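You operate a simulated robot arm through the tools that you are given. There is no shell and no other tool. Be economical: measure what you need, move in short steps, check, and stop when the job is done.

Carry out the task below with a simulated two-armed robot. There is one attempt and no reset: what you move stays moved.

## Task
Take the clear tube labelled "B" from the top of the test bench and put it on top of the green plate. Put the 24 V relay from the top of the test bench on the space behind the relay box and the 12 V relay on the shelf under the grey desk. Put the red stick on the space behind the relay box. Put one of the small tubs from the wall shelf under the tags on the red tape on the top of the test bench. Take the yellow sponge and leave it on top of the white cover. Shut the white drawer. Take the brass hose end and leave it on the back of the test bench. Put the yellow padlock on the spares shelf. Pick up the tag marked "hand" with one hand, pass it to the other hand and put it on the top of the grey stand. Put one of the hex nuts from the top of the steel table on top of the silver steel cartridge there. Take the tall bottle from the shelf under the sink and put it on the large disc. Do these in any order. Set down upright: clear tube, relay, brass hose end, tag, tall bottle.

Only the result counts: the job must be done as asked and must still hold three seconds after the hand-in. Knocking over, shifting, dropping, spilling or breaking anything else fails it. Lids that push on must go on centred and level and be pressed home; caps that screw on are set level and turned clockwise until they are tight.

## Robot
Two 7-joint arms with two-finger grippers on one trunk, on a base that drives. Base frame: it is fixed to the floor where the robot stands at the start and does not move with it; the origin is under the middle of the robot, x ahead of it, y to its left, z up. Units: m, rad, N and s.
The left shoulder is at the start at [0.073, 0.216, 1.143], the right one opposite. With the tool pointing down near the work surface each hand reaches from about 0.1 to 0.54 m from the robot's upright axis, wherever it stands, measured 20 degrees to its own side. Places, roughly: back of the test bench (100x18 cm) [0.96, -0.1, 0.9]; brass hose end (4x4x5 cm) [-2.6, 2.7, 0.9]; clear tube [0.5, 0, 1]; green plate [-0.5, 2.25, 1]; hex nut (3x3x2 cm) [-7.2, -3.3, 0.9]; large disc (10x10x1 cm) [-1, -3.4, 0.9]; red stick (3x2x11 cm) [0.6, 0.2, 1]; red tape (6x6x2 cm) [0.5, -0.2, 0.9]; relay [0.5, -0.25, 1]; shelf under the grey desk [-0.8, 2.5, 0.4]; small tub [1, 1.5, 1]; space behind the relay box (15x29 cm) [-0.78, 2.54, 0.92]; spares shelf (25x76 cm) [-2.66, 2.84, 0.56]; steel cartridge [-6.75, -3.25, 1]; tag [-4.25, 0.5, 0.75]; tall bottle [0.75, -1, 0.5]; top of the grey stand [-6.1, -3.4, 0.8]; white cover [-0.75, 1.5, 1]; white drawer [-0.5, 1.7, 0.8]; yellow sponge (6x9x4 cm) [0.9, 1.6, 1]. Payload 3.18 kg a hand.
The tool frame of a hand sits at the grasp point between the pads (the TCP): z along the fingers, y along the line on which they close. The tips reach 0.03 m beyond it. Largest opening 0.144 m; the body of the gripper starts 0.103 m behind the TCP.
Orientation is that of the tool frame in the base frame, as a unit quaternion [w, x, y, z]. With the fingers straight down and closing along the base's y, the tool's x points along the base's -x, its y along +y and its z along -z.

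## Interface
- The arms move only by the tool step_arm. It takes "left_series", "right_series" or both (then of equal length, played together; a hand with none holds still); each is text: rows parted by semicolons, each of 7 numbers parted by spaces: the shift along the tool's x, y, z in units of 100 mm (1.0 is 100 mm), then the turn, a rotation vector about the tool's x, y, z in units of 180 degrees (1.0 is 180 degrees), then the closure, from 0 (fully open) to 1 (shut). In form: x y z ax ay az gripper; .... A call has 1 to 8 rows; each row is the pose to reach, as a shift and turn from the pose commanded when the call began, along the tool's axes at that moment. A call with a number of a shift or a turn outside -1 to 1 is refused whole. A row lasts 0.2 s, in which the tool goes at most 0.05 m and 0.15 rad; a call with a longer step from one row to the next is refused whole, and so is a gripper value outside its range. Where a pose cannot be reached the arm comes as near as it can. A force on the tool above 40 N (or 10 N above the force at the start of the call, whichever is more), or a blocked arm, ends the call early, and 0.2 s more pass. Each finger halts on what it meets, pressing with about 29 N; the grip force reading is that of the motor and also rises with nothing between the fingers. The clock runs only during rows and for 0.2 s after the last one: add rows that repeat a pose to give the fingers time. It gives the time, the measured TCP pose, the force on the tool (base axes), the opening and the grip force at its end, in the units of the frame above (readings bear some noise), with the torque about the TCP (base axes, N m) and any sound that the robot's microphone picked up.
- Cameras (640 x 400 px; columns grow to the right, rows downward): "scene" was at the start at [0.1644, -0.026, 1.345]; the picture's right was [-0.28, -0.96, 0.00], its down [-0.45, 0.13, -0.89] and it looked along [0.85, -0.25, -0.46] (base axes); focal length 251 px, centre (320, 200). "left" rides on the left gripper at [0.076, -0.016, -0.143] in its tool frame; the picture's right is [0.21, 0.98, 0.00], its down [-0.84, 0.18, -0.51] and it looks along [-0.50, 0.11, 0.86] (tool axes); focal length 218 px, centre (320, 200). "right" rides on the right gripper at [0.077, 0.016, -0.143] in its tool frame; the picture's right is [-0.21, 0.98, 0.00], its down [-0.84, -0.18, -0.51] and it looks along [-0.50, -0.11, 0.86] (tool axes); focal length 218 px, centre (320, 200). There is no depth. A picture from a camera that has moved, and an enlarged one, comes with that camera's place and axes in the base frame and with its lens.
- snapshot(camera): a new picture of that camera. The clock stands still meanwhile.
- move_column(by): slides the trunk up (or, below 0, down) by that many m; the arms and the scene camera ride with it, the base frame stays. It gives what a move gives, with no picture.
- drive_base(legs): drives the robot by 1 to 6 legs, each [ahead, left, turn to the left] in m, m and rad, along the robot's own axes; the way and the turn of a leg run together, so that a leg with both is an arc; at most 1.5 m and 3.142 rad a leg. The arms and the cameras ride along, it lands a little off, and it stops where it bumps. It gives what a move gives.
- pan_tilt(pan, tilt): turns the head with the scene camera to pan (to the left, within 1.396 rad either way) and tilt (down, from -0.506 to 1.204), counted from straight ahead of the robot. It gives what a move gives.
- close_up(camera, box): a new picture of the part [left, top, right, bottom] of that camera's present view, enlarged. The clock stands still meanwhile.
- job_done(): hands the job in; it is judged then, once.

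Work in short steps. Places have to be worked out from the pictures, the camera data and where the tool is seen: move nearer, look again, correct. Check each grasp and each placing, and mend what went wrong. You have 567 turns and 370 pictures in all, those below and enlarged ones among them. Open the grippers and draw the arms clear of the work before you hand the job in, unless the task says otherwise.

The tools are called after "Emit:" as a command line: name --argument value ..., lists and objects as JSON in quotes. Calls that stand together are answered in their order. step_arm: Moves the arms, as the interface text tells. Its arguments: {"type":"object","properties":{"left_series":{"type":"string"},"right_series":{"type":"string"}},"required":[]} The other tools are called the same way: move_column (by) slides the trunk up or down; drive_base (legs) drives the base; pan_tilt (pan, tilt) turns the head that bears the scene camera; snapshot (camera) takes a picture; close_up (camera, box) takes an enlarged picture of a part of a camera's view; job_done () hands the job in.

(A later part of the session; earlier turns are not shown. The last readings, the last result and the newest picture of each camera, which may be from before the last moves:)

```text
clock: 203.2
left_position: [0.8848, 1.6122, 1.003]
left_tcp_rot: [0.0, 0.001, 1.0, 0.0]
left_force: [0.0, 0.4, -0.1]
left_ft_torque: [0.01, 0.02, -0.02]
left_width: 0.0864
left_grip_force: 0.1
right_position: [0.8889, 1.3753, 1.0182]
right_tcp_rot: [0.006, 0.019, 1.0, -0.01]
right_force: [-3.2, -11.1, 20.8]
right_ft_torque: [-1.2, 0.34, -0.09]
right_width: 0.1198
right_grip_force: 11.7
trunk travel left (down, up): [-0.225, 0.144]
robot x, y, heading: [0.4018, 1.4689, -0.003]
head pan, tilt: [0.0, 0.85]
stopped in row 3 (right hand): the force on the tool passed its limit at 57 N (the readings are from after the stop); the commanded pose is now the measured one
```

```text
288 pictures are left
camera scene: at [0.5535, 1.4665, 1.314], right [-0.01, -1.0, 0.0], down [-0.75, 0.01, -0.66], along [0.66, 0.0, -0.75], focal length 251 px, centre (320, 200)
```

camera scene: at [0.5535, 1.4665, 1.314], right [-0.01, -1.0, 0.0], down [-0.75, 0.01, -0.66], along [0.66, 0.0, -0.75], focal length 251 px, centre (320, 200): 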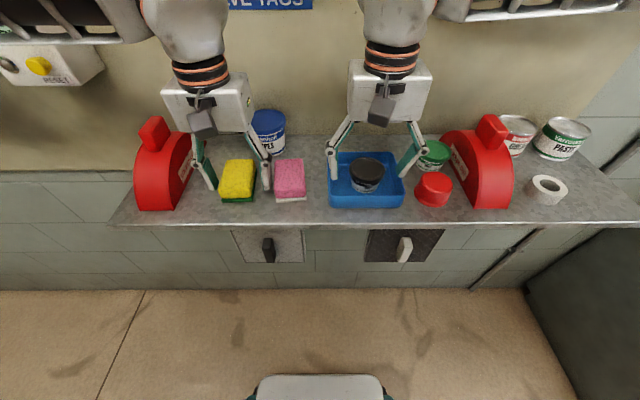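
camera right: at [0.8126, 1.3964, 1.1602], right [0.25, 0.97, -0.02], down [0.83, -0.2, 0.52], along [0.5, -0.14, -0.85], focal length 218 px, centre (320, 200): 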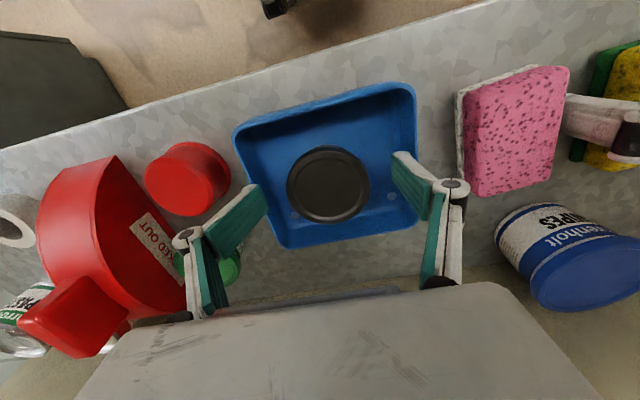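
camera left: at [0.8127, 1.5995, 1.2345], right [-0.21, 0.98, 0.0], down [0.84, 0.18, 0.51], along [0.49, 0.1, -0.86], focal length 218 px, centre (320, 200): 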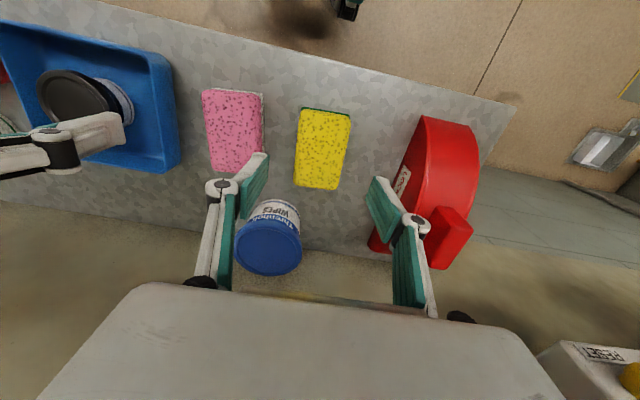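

The right fingers touched the tray rim. I lift the right hand at once and narrow the opening.

Emit:
step_arm --left_series "0 0 0 0 0 0 0.4; 0 0 0 0 0 0 0.4; 0 0 0 0 0 0 0.4" --right_series "0 0 -0.2 0 0 0 0.3; 0 0 -0.45 0 0 0 0.44; 0 0 -0.45 0 0 0 0.44"

Emit:
snapshot --camera "right"

Emit:
close_up --camera "scene" --box '[290, 120, 450, 220]'

```text
clock: 204.0
left_position: [0.8859, 1.6128, 1.0026]
left_tcp_rot: [-0.001, 0.0, 1.0, -0.002]
left_force: [-0.4, -0.6, -0.5]
left_ft_torque: [-0.01, 0.02, -0.02]
left_width: 0.0867
left_grip_force: 0.0
right_position: [0.8898, 1.3772, 1.0605]
right_tcp_rot: [0.004, 0.016, 1.0, -0.01]
right_force: [0.4, 0.0, 0.4]
right_ft_torque: [-0.02, 0.01, 0.01]
right_width: 0.0809
right_grip_force: 0.1
trunk travel left (down, up): [-0.225, 0.144]
robot x, y, heading: [0.4009, 1.4702, -0.004]
head pan, tilt: [0.0, 0.85]
```

```text
287 pictures are left
camera right: at [0.8139, 1.3988, 1.2022], right [0.24, 0.97, -0.02], down [0.83, -0.2, 0.52], along [0.5, -0.14, -0.86], focal length 218 px, centre (320, 200)
```

right: 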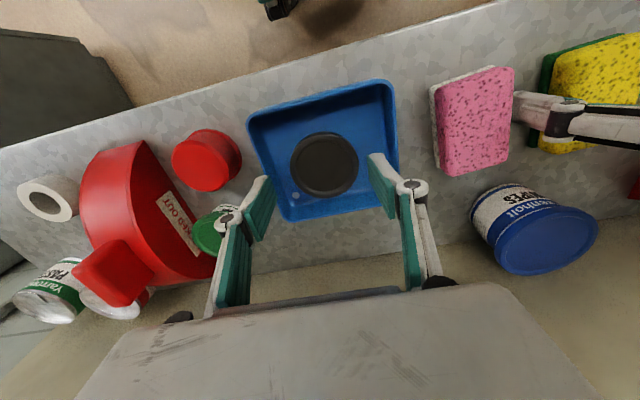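

```text
4.00 times, centred on (370, 170) of scene
camera zoom: at [0.5555, 1.4681, 1.3134], right [-0.01, -1.0, 0.0], down [-0.75, 0.0, -0.66], along [0.66, 0.0, -0.75], focal length 1004 px, centre (120, 320)
```

zoom: 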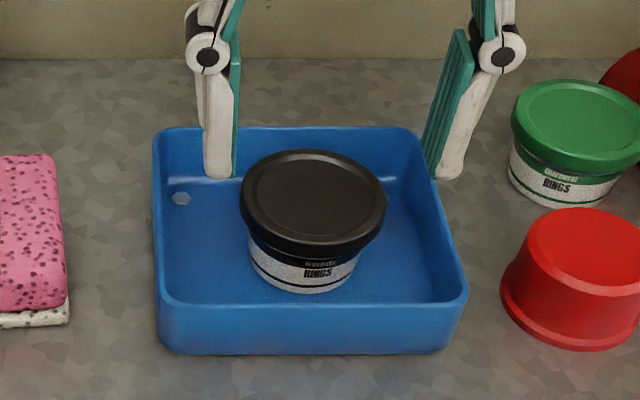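

The tray's inner width is about 12 cm and is centred at y≈1.385, with the tub at 1.383. With an 8 cm opening centred at 1.382 the fingers fit, so I lower again.

Emit:
step_arm --left_series "0 0 0.05 0 0 0 0.4; 0 0 0.1 0 0 0 0.4; 0 0 0.1 0 0 0 0.6; 0 0 0.1 0 0 0 1; 0 0 0.1 0 0 0 1; 0 0 0.1 0 0 0 1" --right_series "0.03 0.055 0.1 0 0 0 0.44; 0.03 0.055 0.25 0 0 0 0.44; 0.03 0.055 0.4 0 0 0 0.44; 0.03 0.055 0.55 0 0 0 0.44; 0.03 0.055 0.55 0 0 0 0.44; 0.03 0.055 0.55 0 0 0 0.44"

Emit:
close_up --camera "scene" --box '[200, 100, 440, 250]'

```text
clock: 204.9
left_position: [0.8882, 1.6164, 1.0007]
left_tcp_rot: [0.007, -0.003, 1.0, -0.002]
left_force: [0.2, 11.8, 30.7]
left_ft_torque: [1.3, 0.36, 0.02]
left_width: 0.0541
left_grip_force: 28.7
right_position: [0.8865, 1.3853, 1.0197]
right_tcp_rot: [0.004, 0.016, 1.0, -0.011]
right_force: [-0.6, -0.8, 0.5]
right_ft_torque: [-0.01, 0.0, -0.04]
right_width: 0.0805
right_grip_force: 0.1
trunk travel left (down, up): [-0.225, 0.144]
robot x, y, heading: [0.4018, 1.4684, -0.003]
head pan, tilt: [0.0, 0.85]
stopped in row 4 (left hand): the force on the tool passed its limit at 56 N (the readings are from after the stop); the commanded pose is now the measured one
```

```text
2.67 times, centred on (320, 175) of scene
camera zoom: at [0.5533, 1.4693, 1.314], right [0.0, -1.0, 0.0], down [-0.75, 0.0, -0.66], along [0.66, 0.0, -0.75], focal length 669 px, centre (320, 267)
```

zoom: 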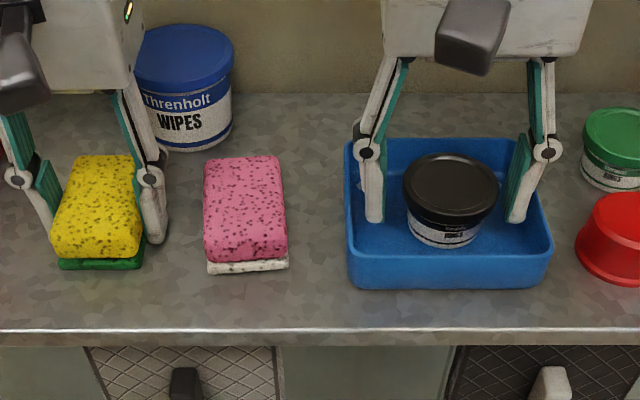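

The left hand grips the sponge but its tips touched the shelf (so the shelf is at z≈0.97). I lift the left slightly, and close the right on the tub.

Emit:
step_arm --left_series "0 0 -0.05 0 0 0 1; 0 0 -0.15 0 0 0 1; 0 0 -0.3 0 0 0 1; 0 0 -0.5 0 0 0 1; 0 0 -0.5 0 0 0 1" --right_series "0 0 0.06 0 0 0 0.44; 0 0 0.06 0 0 0 0.6; 0 0 0.06 0 0 0 1; 0 0 0.06 0 0 0 1; 0 0 0.06 0 0 0 1"

Emit:
snapshot --camera "left"

Emit:
close_up --camera "scene" --box '[200, 100, 440, 250]'

```text
clock: 206.1
left_position: [0.8864, 1.6166, 1.0455]
left_tcp_rot: [0.002, -0.001, 1.0, -0.002]
left_force: [0.2, -0.3, -0.7]
left_ft_torque: [0.02, -0.03, -0.03]
left_width: 0.0536
left_grip_force: 28.8
right_position: [0.8868, 1.3824, 1.0121]
right_tcp_rot: [0.002, 0.016, 1.0, -0.01]
right_force: [0.0, -0.3, -0.4]
right_ft_torque: [-0.01, 0.04, -0.05]
right_width: 0.0632
right_grip_force: 29.2
trunk travel left (down, up): [-0.225, 0.144]
robot x, y, heading: [0.3986, 1.4701, -0.007]
head pan, tilt: [0.0, 0.85]
```

```text
284 pictures are left
camera left: at [0.8087, 1.6001, 1.1879], right [-0.21, 0.98, 0.0], down [0.84, 0.18, 0.51], along [0.5, 0.1, -0.86], focal length 218 px, centre (320, 200)
```

left: 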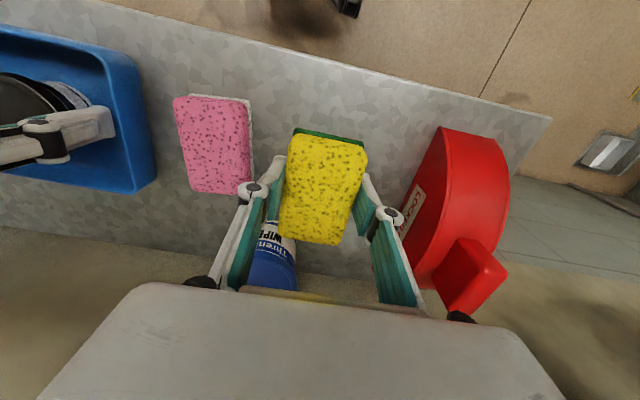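

```text
2.67 times, centred on (320, 175) of scene
camera zoom: at [0.5554, 1.4688, 1.3134], right [0.0, -1.0, 0.0], down [-0.75, 0.0, -0.66], along [0.66, 0.0, -0.75], focal length 669 px, centre (320, 267)
```

zoom: 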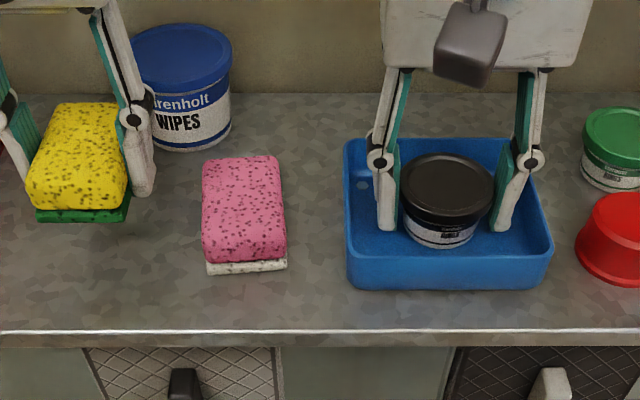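

Both objects are held. I lift both and check.

Emit:
step_arm --left_series "0 0 -0.3 0 0 0 1; 0 0 -0.6 0 0 0 1; 0 0 -1 0 0 0 1" --right_series "0 0 -0.3 0 0 0 1; 0 0 -0.6 0 0 0 1; 0 0 -1 0 0 0 1"

Emit:
snapshot --camera "scene"

```text
clock: 206.9
left_position: [0.8844, 1.6152, 1.1464]
left_tcp_rot: [0.004, -0.001, 1.0, -0.002]
left_force: [-0.7, -0.4, -0.5]
left_ft_torque: [0.0, -0.09, 0.03]
left_width: 0.0539
left_grip_force: 28.9
right_position: [0.884, 1.3847, 1.1148]
right_tcp_rot: [0.005, 0.016, 1.0, -0.01]
right_force: [-1.2, 0.1, -0.8]
right_ft_torque: [-0.01, -0.01, 0.01]
right_width: 0.0634
right_grip_force: 28.8
trunk travel left (down, up): [-0.225, 0.144]
robot x, y, heading: [0.4001, 1.4651, -0.005]
head pan, tilt: [0.0, 0.85]
```

```text
282 pictures are left
camera scene: at [0.5529, 1.4687, 1.3141], right [0.0, -1.0, 0.0], down [-0.75, 0.0, -0.66], along [0.66, 0.0, -0.75], focal length 251 px, centre (320, 200)
```

scene: 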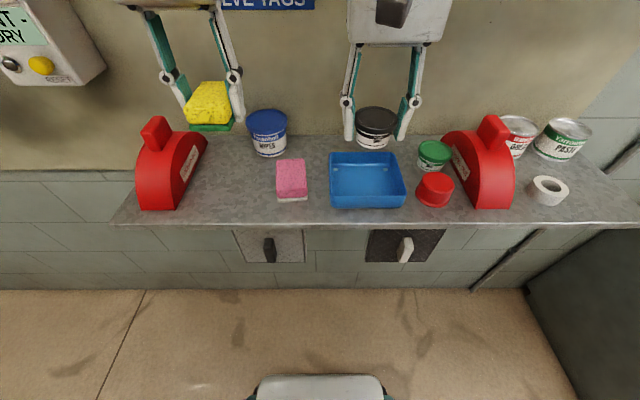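

Nothing on the shelf was disturbed. Next the tub goes to the test bench, then the sponge to the white cover with a free right hand for the drawer.

Emit:
drive_base --legs '[[-0.35, 0, 0.005], [0, -1.0, 0], [0, -0.56, 0]]'

Emit:
pan_tilt --pan -0.3 --tilt 0.85

Emit:
snapshot --camera "scene"

Emit:
snapshot --camera "right"

```text
clock: 222.9
left_position: [0.5333, 0.0496, 1.1452]
left_tcp_rot: [0.002, 0.0, 1.0, -0.001]
left_force: [0.8, -0.5, 0.8]
left_ft_torque: [0.02, -0.01, -0.03]
left_width: 0.0535
left_grip_force: 28.9
right_position: [0.5316, -0.1839, 1.1132]
right_tcp_rot: [0.004, 0.017, 1.0, -0.01]
right_force: [0.7, -0.2, -0.1]
right_ft_torque: [0.01, -0.01, 0.01]
right_width: 0.0629
right_grip_force: 29.5
trunk travel left (down, up): [-0.225, 0.144]
robot x, y, heading: [0.0467, -0.097, -0.006]
head pan, tilt: [0.0, 0.85]
```

```text
clock: 223.7
left_position: [0.5335, 0.0487, 1.1446]
left_tcp_rot: [0.003, 0.0, 1.0, -0.002]
left_force: [0.0, 0.4, -0.8]
left_ft_torque: [-0.01, -0.02, 0.0]
left_width: 0.0537
left_grip_force: 28.6
right_position: [0.532, -0.1832, 1.1114]
right_tcp_rot: [0.004, 0.017, 1.0, -0.01]
right_force: [0.2, -1.1, -0.3]
right_ft_torque: [0.0, 0.01, -0.02]
right_width: 0.0628
right_grip_force: 29.2
trunk travel left (down, up): [-0.225, 0.144]
robot x, y, heading: [0.0447, -0.0946, -0.009]
head pan, tilt: [-0.3, 0.85]
```

```text
281 pictures are left
camera scene: at [0.1978, -0.1211, 1.3136], right [-0.3, -0.95, 0.0], down [-0.72, 0.23, -0.66], along [0.63, -0.2, -0.75], focal length 251 px, centre (320, 200)
```

scene: 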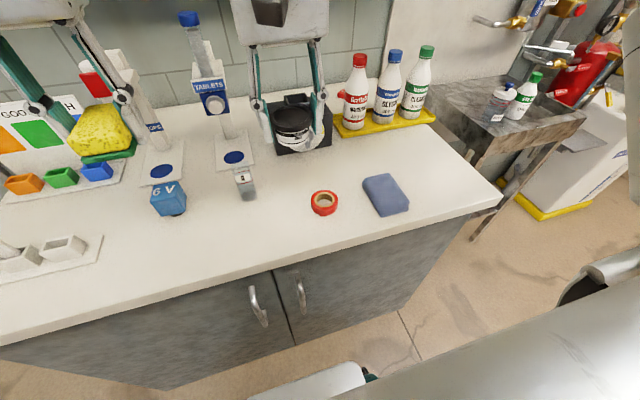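

```text
280 pictures are left
camera right: at [0.4565, -0.1609, 1.2544], right [0.24, 0.97, -0.02], down [0.83, -0.2, 0.52], along [0.5, -0.14, -0.86], focal length 218 px, centre (320, 200)
```

right: 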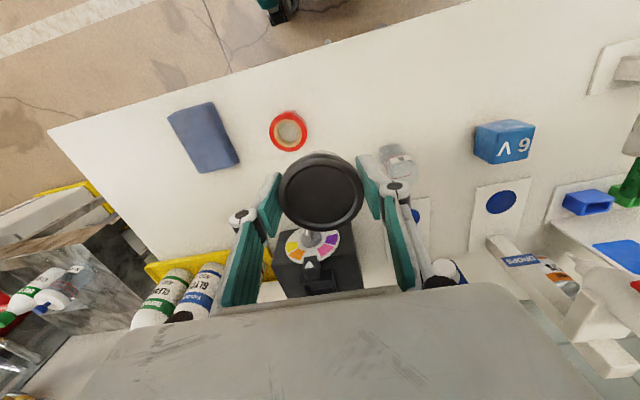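

The tape's centre is at (0.522, -0.231), top 0.92. I move the tub over it and lower part way.

Emit:
step_arm --right_series "0.1 -0.25 0 0 0 0 1; 0.1 -0.48 0 0 0 0 1; 0.1 -0.48 0.4 0 0 0 1; 0.1 -0.48 0.8 0 0 0 1; 0.1 -0.48 1 0 0 0 1"

Emit:
close_up --camera "scene" --box '[240, 130, 400, 230]'

Emit:
snapshot --camera "right"

```text
clock: 224.9
left_position: [0.5337, 0.048, 1.145]
left_tcp_rot: [0.002, 0.0, 1.0, -0.002]
left_force: [-0.6, -0.1, -0.5]
left_ft_torque: [0.02, 0.04, 0.03]
left_width: 0.0538
left_grip_force: 29.2
right_position: [0.5213, -0.2326, 1.0128]
right_tcp_rot: [0.004, 0.017, 1.0, -0.01]
right_force: [1.2, -0.7, -0.9]
right_ft_torque: [0.01, 0.02, -0.03]
right_width: 0.0629
right_grip_force: 28.6
trunk travel left (down, up): [-0.225, 0.144]
robot x, y, heading: [0.0462, -0.0949, -0.006]
head pan, tilt: [-0.3, 0.85]
```

```text
4.00 times, centred on (320, 180) of scene
camera zoom: at [0.198, -0.1212, 1.3135], right [-0.3, -0.95, 0.0], down [-0.72, 0.23, -0.66], along [0.63, -0.2, -0.75], focal length 1004 px, centre (320, 280)
```

zoom: 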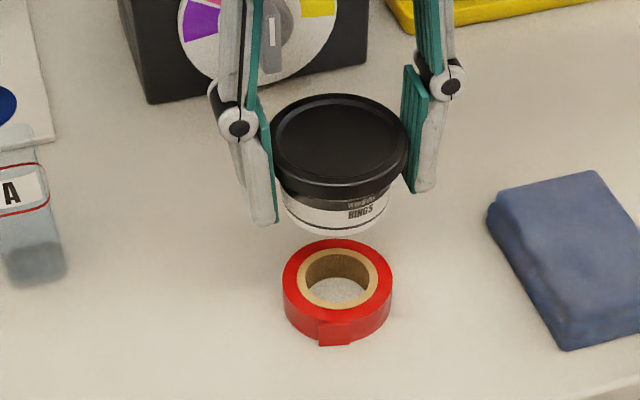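

```text
278 pictures are left
camera right: at [0.4462, -0.2111, 1.1549], right [0.24, 0.97, -0.02], down [0.83, -0.2, 0.52], along [0.5, -0.14, -0.86], focal length 218 px, centre (320, 200)
```

right: 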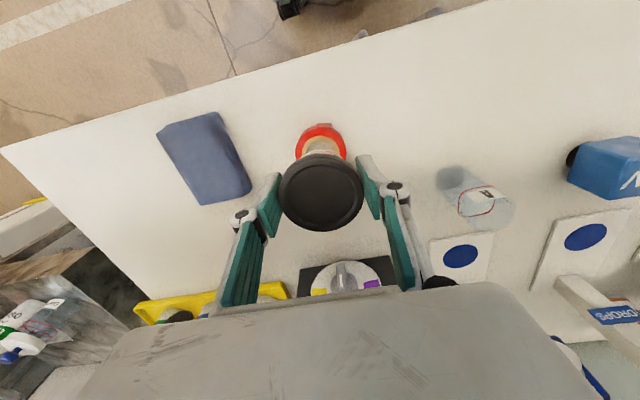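

Alignment is within a few millimetres. I nudge by 3 mm and lower to contact.

Emit:
step_arm --right_series "-0.03 -0.02 0.2 0 0 0 1; -0.03 -0.02 0.36 0 0 0 1; -0.03 -0.02 0.42 0 0 0 1; -0.03 -0.02 0.47 0 0 0 1; -0.03 -0.02 0.51 0 0 0 1; -0.03 -0.02 0.55 0 0 0 1; -0.03 -0.02 0.58 0 0 0 1"

Emit:
close_up --camera "scene" --box '[240, 130, 400, 230]'

```text
clock: 226.5
left_position: [0.5318, 0.0487, 1.1457]
left_tcp_rot: [0.002, 0.0, 1.0, -0.002]
left_force: [0.3, 1.4, 0.2]
left_ft_torque: [0.01, 0.01, -0.02]
left_width: 0.0536
left_grip_force: 29.3
right_position: [0.5255, -0.2356, 0.9568]
right_tcp_rot: [0.004, 0.017, 1.0, -0.01]
right_force: [-0.1, -1.3, 4.6]
right_ft_torque: [0.01, 0.03, -0.03]
right_width: 0.0623
right_grip_force: 29.1
trunk travel left (down, up): [-0.225, 0.144]
robot x, y, heading: [0.0458, -0.0966, -0.008]
head pan, tilt: [-0.3, 0.85]
```

```text
4.00 times, centred on (320, 180) of scene
camera zoom: at [0.1972, -0.1212, 1.3138], right [-0.3, -0.95, 0.0], down [-0.72, 0.23, -0.66], along [0.63, -0.2, -0.75], focal length 1004 px, centre (320, 280)
```

zoom: 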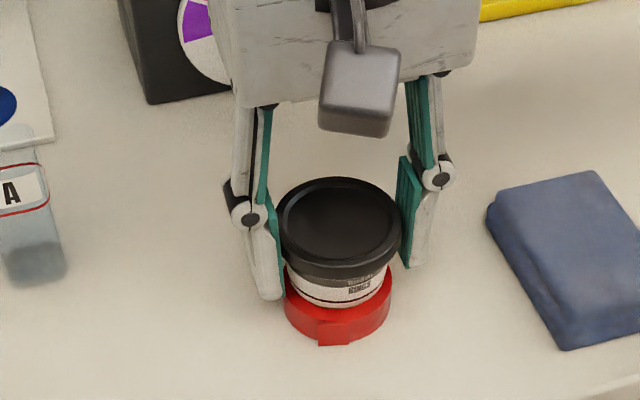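

Contact is just starting (4.6 N) and the tub is centred on the tape. I press 2 mm more, then release and rise.

Emit:
step_arm --right_series "0 0 0.02 0 0 0 1; 0 0 0.02 0 0 0 0.8; 0 0 0.02 0 0 0 0.45; 0 0 0.02 0 0 0 0.45; 0 0 -0.3 0 0 0 0.45; 0 0 -0.7 0 0 0 0.45; 0 0 -1 0 0 0 0.45"

Emit:
close_up --camera "scene" --box '[240, 130, 400, 230]'

```text
clock: 228.1
left_position: [0.5322, 0.0479, 1.1459]
left_tcp_rot: [0.002, 0.0, 1.0, -0.002]
left_force: [-0.1, -0.1, -0.2]
left_ft_torque: [0.01, -0.03, 0.03]
left_width: 0.0535
left_grip_force: 28.7
right_position: [0.5239, -0.2326, 1.0566]
right_tcp_rot: [0.003, 0.017, 1.0, -0.01]
right_force: [-0.1, -0.3, 0.4]
right_ft_torque: [-0.01, -0.01, -0.01]
right_width: 0.0793
right_grip_force: 0.1
trunk travel left (down, up): [-0.225, 0.144]
robot x, y, heading: [0.0445, -0.0959, -0.007]
head pan, tilt: [-0.3, 0.85]
```

```text
4.00 times, centred on (320, 180) of scene
camera zoom: at [0.1973, -0.1209, 1.3137], right [-0.3, -0.95, 0.0], down [-0.72, 0.23, -0.66], along [0.63, -0.2, -0.75], focal length 1004 px, centre (320, 280)
```

zoom: 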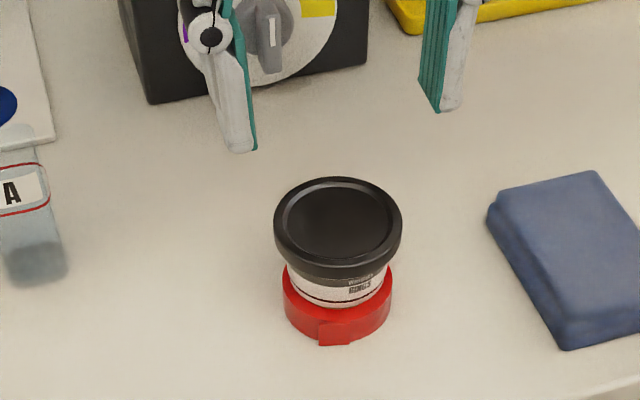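

The tub sits on the tape. I raise the right hand and go to the desk's keypad side to close the drawer and place the sponge.

Emit:
step_arm --right_series "0.2 0 -0.4 0 0 0 0.6; 0.4 0 -0.8 0 0 0 0.8; 0.5 0 -1 0 0 0 1"

Emit:
drive_base --legs '[[-0.1, 0, 0], [0, 1.0, 0], [0, 0, 3.14], [-0.27, 0, 0], [0, -0.55, 0]]'

Emit:
pan_tilt --pan 0 --tilt 0.75

Emit:
snapshot --camera "scene"

Emit:
snapshot --camera "right"

```text
clock: 228.9
left_position: [0.532, 0.0487, 1.1458]
left_tcp_rot: [0.002, 0.0, 1.0, -0.002]
left_force: [0.2, 1.1, -0.4]
left_ft_torque: [0.0, -0.01, 0.03]
left_width: 0.0536
left_grip_force: 28.6
right_position: [0.4733, -0.2297, 1.1561]
right_tcp_rot: [0.005, 0.018, 1.0, -0.011]
right_force: [0.3, 0.0, -0.1]
right_ft_torque: [0.0, -0.01, 0.0]
right_width: 0.0
right_grip_force: 29.0
trunk travel left (down, up): [-0.225, 0.144]
robot x, y, heading: [0.0455, -0.0974, -0.003]
head pan, tilt: [-0.3, 0.85]
```

```text
clock: 252.4
left_position: [-0.2514, 1.307, 1.1437]
left_tcp_rot: [-0.002, 1.0, -0.014, -0.002]
left_force: [-0.4, 0.7, -0.5]
left_ft_torque: [0.03, 0.03, 0.02]
left_width: 0.0537
left_grip_force: 29.3
right_position: [-0.1837, 1.5838, 1.1556]
right_tcp_rot: [-0.009, 0.999, -0.031, -0.004]
right_force: [-0.1, -0.3, -0.1]
right_ft_torque: [-0.03, 0.01, -0.02]
right_width: 0.0001
right_grip_force: 28.7
trunk travel left (down, up): [-0.225, 0.144]
robot x, y, heading: [0.2383, 1.4356, 3.108]
head pan, tilt: [-0.3, 0.85]
```

```text
clock: 253.2
left_position: [-0.2506, 1.3068, 1.1451]
left_tcp_rot: [-0.002, 1.0, -0.015, -0.002]
left_force: [-0.3, -0.5, -0.3]
left_ft_torque: [0.01, 0.01, -0.02]
left_width: 0.0534
left_grip_force: 29.4
right_position: [-0.1843, 1.5832, 1.1552]
right_tcp_rot: [-0.01, 0.999, -0.032, -0.004]
right_force: [-0.2, -0.2, 0.1]
right_ft_torque: [0.01, -0.01, 0.0]
right_width: 0.0
right_grip_force: 29.2
trunk travel left (down, up): [-0.225, 0.144]
robot x, y, heading: [0.2385, 1.4388, 3.106]
head pan, tilt: [0.0, 0.75]
```

```text
275 pictures are left
camera scene: at [0.0795, 1.444, 1.3216], right [0.04, 1.0, 0.0], down [0.68, -0.02, -0.73], along [-0.73, 0.03, -0.68], focal length 251 px, centre (320, 200)
```

scene: 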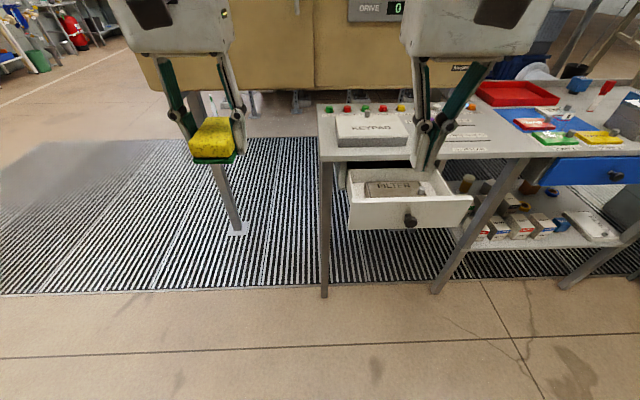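

```text
274 pictures are left
camera right: at [-0.1068, 1.5592, 1.2973], right [-0.27, -0.96, -0.02], down [-0.83, 0.22, 0.52], along [-0.49, 0.15, -0.86], focal length 218 px, centre (320, 200)
```

right: 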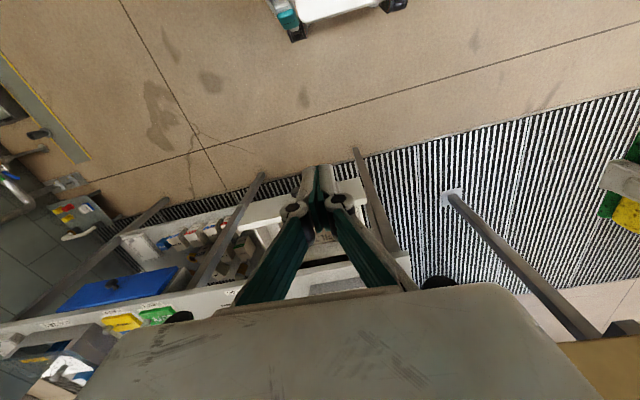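

The drawer's knob is near (-0.37, 1.717, 0.81) and the keypad's white cover near (-0.62, 1.62). I correct the heading and line up the right hand with the knob.

Emit:
drive_base --legs '[[0, -0.13, 0.034], [0.2, 0, 0]]'

Emit:
step_arm --right_series "0.2 0 0.4 0 0 0 1; 0.4 0 0.8 0 0 0 1; 0.5 0 1 0 0 0 1"

Emit:
step_arm --right_series "0 0 0.4 0 0 0 1; 0 0 0.8 0 0 0 1; 0 0 1 0 0 0 1"

Emit:
pan_tilt --pan -0.2 --tilt 0.95

Emit:
snapshot --camera "scene"

Emit:
snapshot --camera "right"

```text
clock: 256.2
left_position: [-0.4435, 1.4197, 1.1462]
left_tcp_rot: [-0.001, 1.0, 0.003, -0.002]
left_force: [-1.3, 1.2, 0.1]
left_ft_torque: [-0.01, -0.06, 0.03]
left_width: 0.0536
left_grip_force: 28.9
right_position: [-0.3864, 1.6981, 1.1548]
right_tcp_rot: [-0.009, 1.0, -0.015, -0.005]
right_force: [0.1, -0.3, -0.8]
right_ft_torque: [0.01, -0.02, -0.02]
right_width: 0.0001
right_grip_force: 28.5
trunk travel left (down, up): [-0.225, 0.144]
robot x, y, heading: [0.0417, 1.5673, 3.142]
head pan, tilt: [0.0, 0.75]
```

```text
clock: 257.0
left_position: [-0.4431, 1.4199, 1.146]
left_tcp_rot: [-0.001, 1.0, 0.004, -0.003]
left_force: [0.2, -0.1, -0.2]
left_ft_torque: [0.02, -0.02, 0.02]
left_width: 0.0534
left_grip_force: 29.4
right_position: [-0.3352, 1.6983, 1.0556]
right_tcp_rot: [-0.009, 1.0, -0.014, -0.004]
right_force: [-0.1, -0.4, -0.3]
right_ft_torque: [0.0, 0.01, -0.01]
right_width: 0.0001
right_grip_force: 29.0
trunk travel left (down, up): [-0.225, 0.144]
robot x, y, heading: [0.0401, 1.5668, 3.14]
head pan, tilt: [0.0, 0.75]
```

```text
clock: 257.8
left_position: [-0.4428, 1.4208, 1.1453]
left_tcp_rot: [-0.002, 1.0, 0.004, -0.002]
left_force: [0.0, 0.0, 0.6]
left_ft_torque: [0.0, 0.0, 0.02]
left_width: 0.0537
left_grip_force: 29.4
right_position: [-0.3356, 1.7006, 0.9551]
right_tcp_rot: [-0.01, 1.0, -0.014, -0.004]
right_force: [0.2, 0.2, -0.7]
right_ft_torque: [0.04, -0.04, 0.0]
right_width: 0.0
right_grip_force: 29.2
trunk travel left (down, up): [-0.225, 0.144]
robot x, y, heading: [0.0414, 1.569, 3.139]
head pan, tilt: [0.0, 0.75]
```

```text
clock: 258.5
left_position: [-0.4426, 1.4198, 1.1455]
left_tcp_rot: [-0.003, 1.0, 0.003, -0.004]
left_force: [0.6, 0.1, -0.5]
left_ft_torque: [-0.01, 0.01, -0.01]
left_width: 0.0539
left_grip_force: 28.8
right_position: [-0.3363, 1.7008, 0.9546]
right_tcp_rot: [-0.01, 1.0, -0.014, -0.005]
right_force: [0.2, -0.8, 0.6]
right_ft_torque: [-0.05, -0.01, 0.01]
right_width: 0.0
right_grip_force: 29.3
trunk travel left (down, up): [-0.225, 0.144]
robot x, y, heading: [0.0437, 1.5658, 3.142]
head pan, tilt: [-0.201, 0.949]
```

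```text
273 pictures are left
camera scene: at [-0.1052, 1.5826, 1.3061], right [0.2, 0.98, 0.0], down [0.8, -0.16, -0.58], along [-0.57, 0.12, -0.81], focal length 251 px, centre (320, 200)
```

scene: 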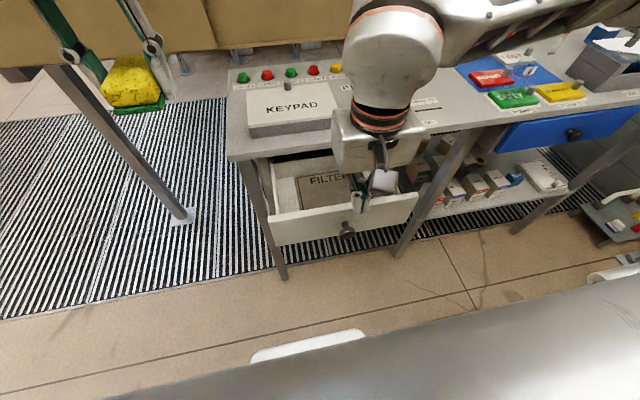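

```text
272 pictures are left
camera right: at [-0.258, 1.6792, 1.0972], right [-0.24, -0.97, -0.02], down [-0.83, 0.19, 0.52], along [-0.5, 0.14, -0.86], focal length 218 px, centre (320, 200)
```

right: 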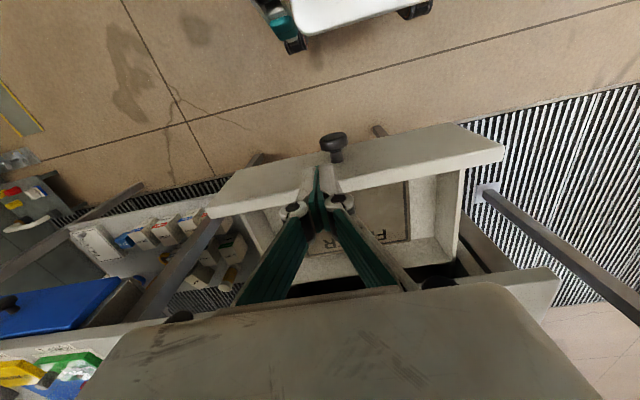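

The knob's end is near x≈-0.34, so I must come down in front of it. I move back to x≈-0.27 and descend to z≈0.82.

Emit:
step_arm --right_series "0.35 0.05 0 0 0 0 1; 0.7 0.05 0 0 0 0 1; 0.7 0.05 0.45 0 0 0 1; 0.7 0.05 0.9 0 0 0 1"

Emit:
step_arm --right_series "0 0 0.2 0 0 0 1; 0 0 0.43 0 0 0 1"

Emit:
snapshot --camera "right"

Emit:
close_up --camera "scene" --box '[240, 120, 480, 270]'

```text
clock: 259.5
left_position: [-0.4424, 1.4201, 1.1456]
left_tcp_rot: [-0.002, 1.0, 0.004, -0.002]
left_force: [-0.1, -0.1, 0.0]
left_ft_torque: [0.02, -0.01, -0.01]
left_width: 0.0538
left_grip_force: 29.5
right_position: [-0.2691, 1.6962, 0.8638]
right_tcp_rot: [-0.01, 1.0, -0.014, -0.004]
right_force: [1.1, -0.6, -0.2]
right_ft_torque: [0.0, -0.01, 0.04]
right_width: 0.0
right_grip_force: 28.8
trunk travel left (down, up): [-0.225, 0.144]
robot x, y, heading: [0.0399, 1.5664, 3.138]
head pan, tilt: [-0.201, 0.949]
```

```text
clock: 260.1
left_position: [-0.4424, 1.421, 1.1456]
left_tcp_rot: [-0.002, 1.0, 0.004, -0.002]
left_force: [0.0, 0.3, -0.3]
left_ft_torque: [0.01, -0.02, 0.0]
left_width: 0.0539
left_grip_force: 28.7
right_position: [-0.2698, 1.6963, 0.8221]
right_tcp_rot: [-0.01, 1.0, -0.015, -0.004]
right_force: [0.3, 0.4, 0.0]
right_ft_torque: [0.01, -0.02, 0.0]
right_width: 0.0
right_grip_force: 29.0
trunk travel left (down, up): [-0.225, 0.144]
robot x, y, heading: [0.0412, 1.5638, 3.139]
head pan, tilt: [-0.201, 0.949]
```

```text
271 pictures are left
camera right: at [-0.1904, 1.6753, 0.9634], right [-0.24, -0.97, -0.02], down [-0.83, 0.19, 0.52], along [-0.5, 0.14, -0.86], focal length 218 px, centre (320, 200)
```

right: 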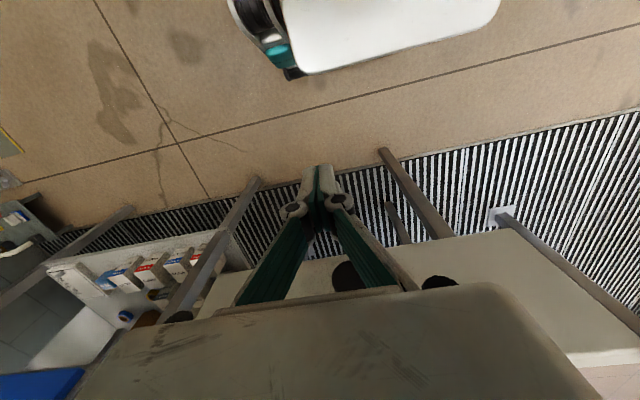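

```text
2.67 times, centred on (360, 195) of scene
camera zoom: at [-0.1054, 1.5826, 1.306], right [0.2, 0.98, 0.0], down [0.8, -0.16, -0.58], along [-0.57, 0.12, -0.81], focal length 669 px, centre (213, 213)
```

zoom: 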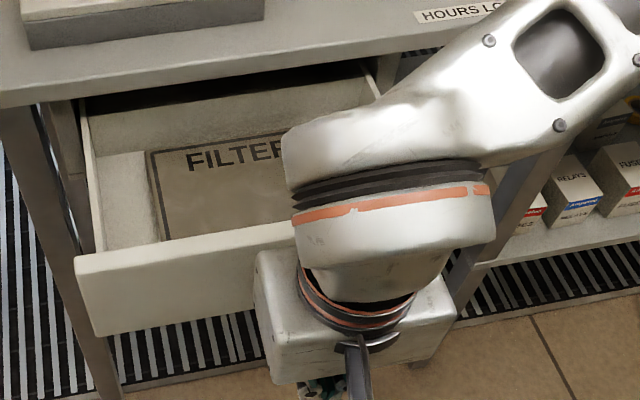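

The knob lies straight ahead of the closed fingers. I raise 1.5 cm for desk clearance and push along -x.

Emit:
step_arm --right_series "0 0 -0.15 0 0 0 1; -0.25 0 -0.15 0 0 0 1; -0.5 0 -0.15 0 0 0 1; -0.75 0 -0.15 0 0 0 1; -1 0 -0.15 0 0 0 1"

Emit:
step_arm --right_series "-0.25 0 0 0 0 0 1; -0.5 0 0 0 0 0 1; -0.7 0 0 0 0 0 1; -0.85 0 0 0 0 0 1"

Emit:
snapshot --camera "scene"

```text
clock: 261.3
left_position: [-0.4429, 1.4196, 1.1448]
left_tcp_rot: [-0.002, 1.0, 0.003, -0.002]
left_force: [-0.6, -0.2, -0.2]
left_ft_torque: [-0.04, -0.03, 0.03]
left_width: 0.0537
left_grip_force: 29.3
right_position: [-0.3672, 1.6987, 0.839]
right_tcp_rot: [-0.01, 1.0, -0.014, -0.005]
right_force: [-0.8, -0.2, 0.5]
right_ft_torque: [-0.02, 0.03, -0.02]
right_width: 0.0
right_grip_force: 29.0
trunk travel left (down, up): [-0.225, 0.144]
robot x, y, heading: [0.039, 1.5662, 3.141]
head pan, tilt: [-0.201, 0.949]
```

```text
clock: 262.3
left_position: [-0.4438, 1.4194, 1.1445]
left_tcp_rot: [-0.001, 1.0, 0.004, -0.003]
left_force: [-0.5, 0.5, -0.6]
left_ft_torque: [-0.01, -0.01, 0.02]
left_width: 0.0536
left_grip_force: 28.5
right_position: [-0.4534, 1.7028, 0.8374]
right_tcp_rot: [-0.01, 1.0, -0.015, -0.003]
right_force: [0.1, -0.7, 0.7]
right_ft_torque: [0.0, -0.03, 0.03]
right_width: 0.0
right_grip_force: 28.9
trunk travel left (down, up): [-0.225, 0.144]
robot x, y, heading: [0.0433, 1.568, 3.138]
head pan, tilt: [-0.201, 0.949]
```

```text
269 pictures are left
camera scene: at [-0.1054, 1.5827, 1.306], right [0.2, 0.98, 0.0], down [0.8, -0.16, -0.58], along [-0.57, 0.12, -0.81], focal length 251 px, centre (320, 200)
```

scene: 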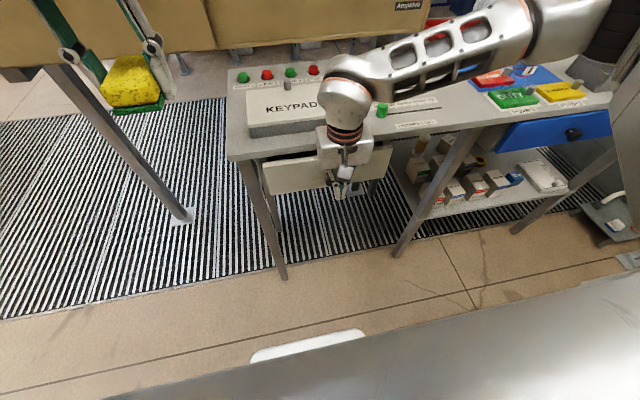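

The drawer has moved in. I keep pushing slowly until force rises.

Emit:
step_arm --right_series "-0.15 0 0 0 0 0 1; -0.3 0 0 0 0 0 1; -0.4 0 0 0 0 0 1; -0.5 0 0 0 0 0 1; -0.6 0 0 0 0 0 1; -0.7 0 0 0 0 0 1"

Emit:
close_up --camera "scene" --box '[220, 100, 460, 250]'

```text
clock: 263.1
left_position: [-0.4428, 1.4206, 1.1447]
left_tcp_rot: [-0.001, 1.0, 0.003, -0.003]
left_force: [-1.2, -0.8, -0.5]
left_ft_torque: [-0.01, -0.05, 0.0]
left_width: 0.0536
left_grip_force: 29.4
right_position: [-0.4739, 1.7019, 0.8364]
right_tcp_rot: [-0.012, 1.0, -0.013, 0.01]
right_force: [19.7, 0.8, 10.3]
right_ft_torque: [-0.13, 0.47, 0.23]
right_width: 0.0001
right_grip_force: 28.8
trunk travel left (down, up): [-0.225, 0.144]
robot x, y, heading: [0.0452, 1.5668, 3.142]
head pan, tilt: [-0.201, 0.949]
stopped in row 3 (right hand): the force on the tool passed its limit at 48 N (the readings are from after the stop); the commanded pose is now the measured one
```

```text
2.67 times, centred on (340, 175) of scene
camera zoom: at [-0.104, 1.5828, 1.3061], right [0.2, 0.98, 0.0], down [0.8, -0.16, -0.58], along [-0.57, 0.12, -0.81], focal length 669 px, centre (267, 267)
```

zoom: 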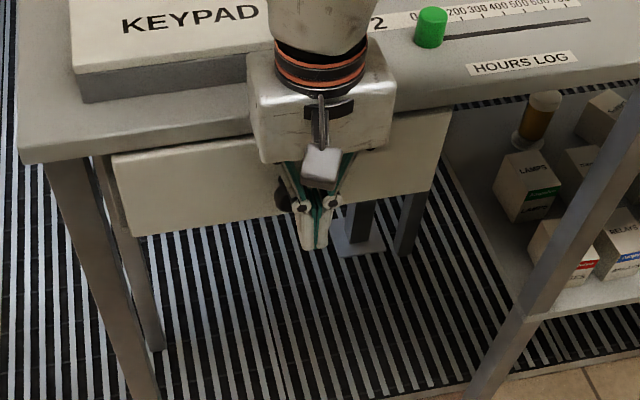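

I back the hand off to inspect the drawer.

Emit:
step_arm --right_series "0.3 0 0 0 0 0 1; 0.7 0 0 0 0 0 1; 1 0 0 0 0 0 1"

Emit:
step_arm --right_series "0 0 -0.4 0 0 0 1; 0 -0.4 -0.6 0 0 0 1; 0 -0.8 -0.6 0 0 0 1; 0 -1 -0.6 0 0 0 1"

Emit:
close_up --camera "scene" --box '[220, 100, 460, 250]'

```text
clock: 263.9
left_position: [-0.442, 1.4193, 1.1451]
left_tcp_rot: [-0.002, 1.0, 0.003, -0.002]
left_force: [-0.1, 0.4, -0.8]
left_ft_torque: [-0.02, -0.02, 0.01]
left_width: 0.0536
left_grip_force: 29.3
right_position: [-0.3765, 1.6998, 0.8375]
right_tcp_rot: [-0.012, 1.0, -0.013, 0.007]
right_force: [0.6, -0.6, 0.2]
right_ft_torque: [0.01, 0.0, 0.0]
right_width: 0.0
right_grip_force: 29.0
trunk travel left (down, up): [-0.225, 0.144]
robot x, y, heading: [0.045, 1.5653, 3.139]
head pan, tilt: [-0.201, 0.949]
```

```text
clock: 264.9
left_position: [-0.443, 1.42, 1.1447]
left_tcp_rot: [-0.002, 1.0, 0.002, -0.002]
left_force: [1.1, 0.0, 0.0]
left_ft_torque: [0.0, -0.01, 0.02]
left_width: 0.0536
left_grip_force: 29.0
right_position: [-0.3759, 1.7987, 0.8994]
right_tcp_rot: [-0.012, 1.0, -0.012, 0.007]
right_force: [-0.3, -0.1, -0.6]
right_ft_torque: [-0.01, 0.01, -0.01]
right_width: 0.0001
right_grip_force: 28.9
trunk travel left (down, up): [-0.225, 0.144]
robot x, y, heading: [0.0452, 1.5674, 3.135]
head pan, tilt: [-0.201, 0.949]
```

```text
2.67 times, centred on (340, 175) of scene
camera zoom: at [-0.1044, 1.5832, 1.3061], right [0.2, 0.98, 0.0], down [0.8, -0.16, -0.58], along [-0.57, 0.12, -0.81], focal length 669 px, centre (267, 267)
```

zoom: 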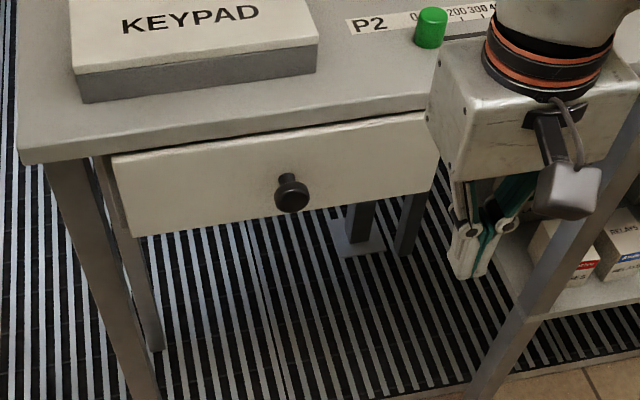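

I compare the white drawer's fit with the blue drawer's, which is closed.

Emit:
pan_tilt --pan -0.5 --tilt 0.8

Emit:
snapshot --camera "scene"

Emit:
snapshot --camera "right"

```text
clock: 265.7
left_position: [-0.4428, 1.4203, 1.1453]
left_tcp_rot: [-0.002, 1.0, 0.002, -0.003]
left_force: [-0.2, 1.0, 0.8]
left_ft_torque: [0.03, 0.0, -0.03]
left_width: 0.0537
left_grip_force: 29.5
right_position: [-0.3756, 1.7983, 0.8982]
right_tcp_rot: [-0.013, 1.0, -0.012, 0.007]
right_force: [1.1, -0.4, 0.3]
right_ft_torque: [0.02, 0.0, -0.02]
right_width: 0.0
right_grip_force: 29.7
trunk travel left (down, up): [-0.225, 0.144]
robot x, y, heading: [0.04, 1.5725, 3.135]
head pan, tilt: [-0.499, 0.799]
```

```text
266 pictures are left
camera scene: at [-0.1041, 1.6069, 1.3176], right [0.48, 0.88, 0.0], down [0.63, -0.34, -0.7], along [-0.61, 0.33, -0.72], focal length 251 px, centre (320, 200)
```

scene: 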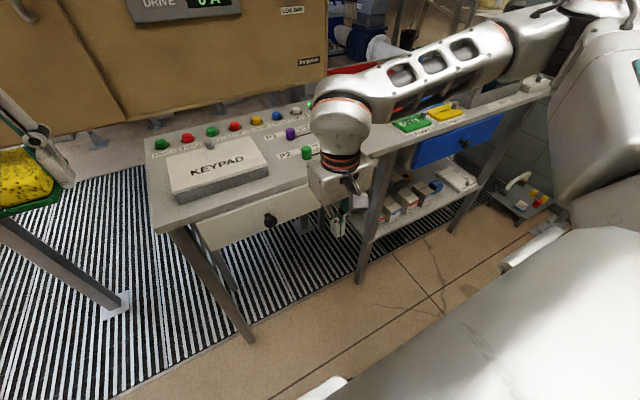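

```text
265 pictures are left
camera right: at [-0.3006, 1.776, 1.043], right [-0.23, -0.97, -0.03], down [-0.84, 0.19, 0.5], along [-0.48, 0.14, -0.87], focal length 218 px, centre (320, 200)
```

right: 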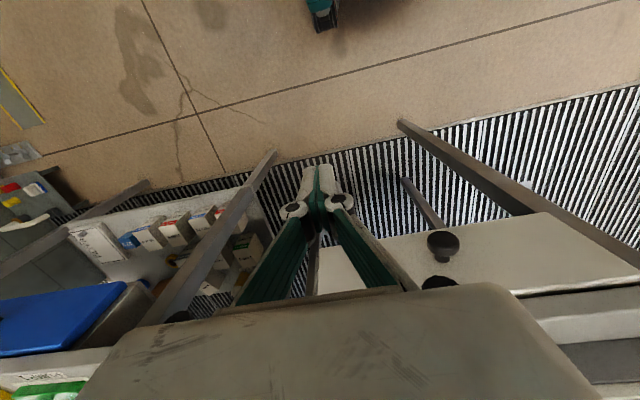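

The drawer is flush with the desk edge. Now the sponge: I raise the right hand and drive so the left hand is over the keypad cover.

Emit:
step_arm --right_series "0.2 0 -0.4 0 0 0 1; 0.2 0 -0.8 0 0 0 1; 0.2 0 -1 0 0 0 1"

Emit:
step_arm --right_series "0 0 -0.4 0 0 0 1; 0 0 -0.8 0 0 0 1; 0 0 -1 0 0 0 1"

Emit:
step_arm --right_series "0 0 -0.4 0 0 0 1; 0 0 -0.8 0 0 0 1"

Emit:
drive_base --legs '[[0, -0.16, 0.005], [0.18, 0, 0]]'

Emit:
pan_tilt --pan 0.1 --tilt 0.95

Emit:
snapshot --camera "scene"

Emit:
snapshot --camera "left"

```text
clock: 266.5
left_position: [-0.4426, 1.4205, 1.1448]
left_tcp_rot: [-0.002, 1.0, 0.003, -0.003]
left_force: [0.0, 0.2, -0.5]
left_ft_torque: [-0.02, 0.02, 0.0]
left_width: 0.0536
left_grip_force: 29.3
right_position: [-0.3562, 1.7953, 1.0015]
right_tcp_rot: [-0.012, 1.0, -0.013, 0.007]
right_force: [0.9, -0.6, 0.8]
right_ft_torque: [-0.04, 0.07, 0.01]
right_width: 0.0
right_grip_force: 28.3
trunk travel left (down, up): [-0.225, 0.144]
robot x, y, heading: [0.0413, 1.5705, 3.14]
head pan, tilt: [-0.499, 0.799]
```

```text
clock: 267.3
left_position: [-0.4427, 1.4196, 1.1445]
left_tcp_rot: [-0.001, 1.0, 0.002, -0.003]
left_force: [-0.8, 1.0, 0.3]
left_ft_torque: [-0.02, -0.02, -0.02]
left_width: 0.0539
left_grip_force: 28.5
right_position: [-0.3577, 1.7927, 1.0985]
right_tcp_rot: [-0.012, 1.0, -0.012, 0.007]
right_force: [0.4, -0.2, 0.6]
right_ft_torque: [-0.02, 0.01, -0.02]
right_width: 0.0002
right_grip_force: 29.1
trunk travel left (down, up): [-0.225, 0.144]
robot x, y, heading: [0.044, 1.5694, 3.139]
head pan, tilt: [-0.499, 0.799]
```

```text
clock: 267.9
left_position: [-0.442, 1.4204, 1.1443]
left_tcp_rot: [-0.001, 1.0, 0.002, -0.003]
left_force: [0.3, 0.4, 0.2]
left_ft_torque: [0.04, -0.01, 0.04]
left_width: 0.0537
left_grip_force: 29.3
right_position: [-0.358, 1.7908, 1.1797]
right_tcp_rot: [-0.012, 1.0, -0.012, 0.006]
right_force: [-0.4, -0.2, 0.0]
right_ft_torque: [0.02, 0.0, 0.02]
right_width: 0.0
right_grip_force: 28.8
trunk travel left (down, up): [-0.225, 0.144]
robot x, y, heading: [0.0419, 1.5662, 3.143]
head pan, tilt: [-0.499, 0.799]
```

```text
clock: 271.0
left_position: [-0.622, 1.5778, 1.1455]
left_tcp_rot: [-0.002, 1.0, 0.005, -0.003]
left_force: [-0.4, 0.5, -0.3]
left_ft_torque: [0.01, -0.05, -0.01]
left_width: 0.0537
left_grip_force: 28.8
right_position: [-0.5405, 1.9489, 1.1792]
right_tcp_rot: [-0.012, 1.0, -0.01, 0.007]
right_force: [-0.6, -0.9, 0.5]
right_ft_torque: [0.0, -0.05, 0.01]
right_width: 0.0
right_grip_force: 29.2
trunk travel left (down, up): [-0.225, 0.144]
robot x, y, heading: [-0.1361, 1.7298, -3.138]
head pan, tilt: [-0.499, 0.799]
```

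```text
clock: 272.0
left_position: [-0.6217, 1.5776, 1.1438]
left_tcp_rot: [-0.002, 1.0, 0.004, -0.003]
left_force: [-0.2, 0.0, 0.0]
left_ft_torque: [0.01, -0.01, 0.01]
left_width: 0.0538
left_grip_force: 29.2
right_position: [-0.5394, 1.9483, 1.1799]
right_tcp_rot: [-0.012, 1.0, -0.011, 0.008]
right_force: [0.7, 0.9, -0.7]
right_ft_torque: [-0.01, 0.01, -0.02]
right_width: 0.0
right_grip_force: 28.6
trunk travel left (down, up): [-0.225, 0.144]
robot x, y, heading: [-0.1423, 1.7258, -3.139]
head pan, tilt: [0.099, 0.949]
```

```text
264 pictures are left
camera scene: at [-0.2861, 1.7201, 1.306], right [-0.1, 0.99, 0.0], down [0.81, 0.08, -0.58], along [-0.58, -0.06, -0.81], focal length 251 px, centre (320, 200)
```

scene: 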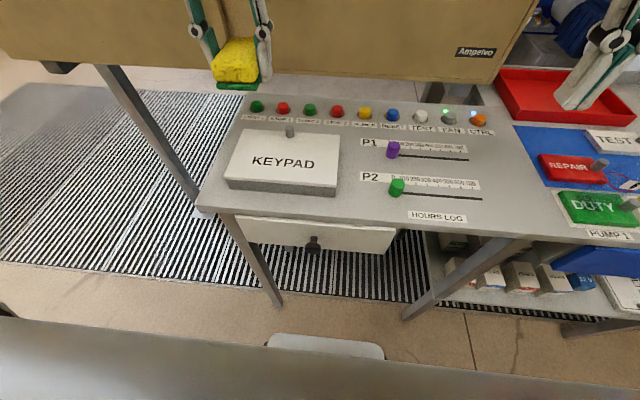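

```text
263 pictures are left
camera left: at [-0.5459, 1.5944, 1.2878], right [0.22, -0.98, 0.0], down [-0.84, -0.19, 0.51], along [-0.5, -0.11, -0.86], focal length 218 px, centre (320, 200)
```

left: 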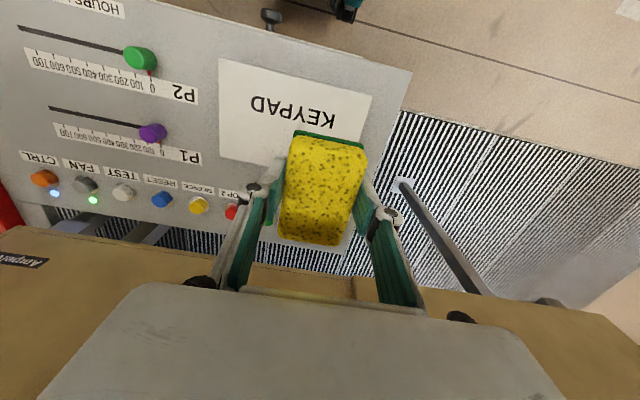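

The white drawer is shut. The keypad cover spans x -0.565 to -0.71 and y 1.52 to 1.72, with a knob at x≈-0.70. I place the sponge at about (-0.615, 1.60).

Emit:
step_arm --left_series "0.06 -0.22 0 0 0 0 1; 0.06 -0.22 0.4 0 0 0 1; 0.06 -0.22 0.8 0 0 0 1; 0.06 -0.22 1 0 0 0 1"

Emit:
close_up --camera "scene" --box '[200, 80, 400, 205]'

```text
clock: 273.0
left_position: [-0.6175, 1.5991, 1.0449]
left_tcp_rot: [-0.002, 1.0, 0.005, -0.003]
left_force: [0.5, -0.6, -0.4]
left_ft_torque: [-0.02, -0.03, -0.01]
left_width: 0.0534
left_grip_force: 28.6
right_position: [-0.541, 1.9484, 1.1789]
right_tcp_rot: [-0.011, 1.0, -0.011, 0.007]
right_force: [-0.6, 0.5, 0.3]
right_ft_torque: [0.0, 0.01, -0.01]
right_width: 0.0
right_grip_force: 29.0
trunk travel left (down, up): [-0.225, 0.144]
robot x, y, heading: [-0.1395, 1.727, -3.137]
head pan, tilt: [0.099, 0.949]
```

```text
3.20 times, centred on (300, 142) of scene
camera zoom: at [-0.2861, 1.7196, 1.306], right [-0.1, 0.99, 0.0], down [0.81, 0.08, -0.58], along [-0.58, -0.06, -0.81], focal length 803 px, centre (384, 384)
```

zoom: 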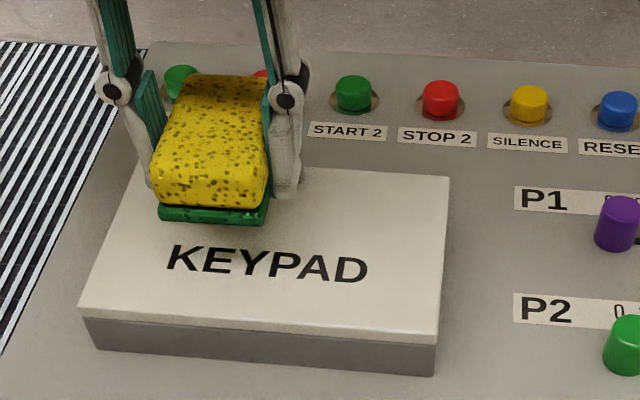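

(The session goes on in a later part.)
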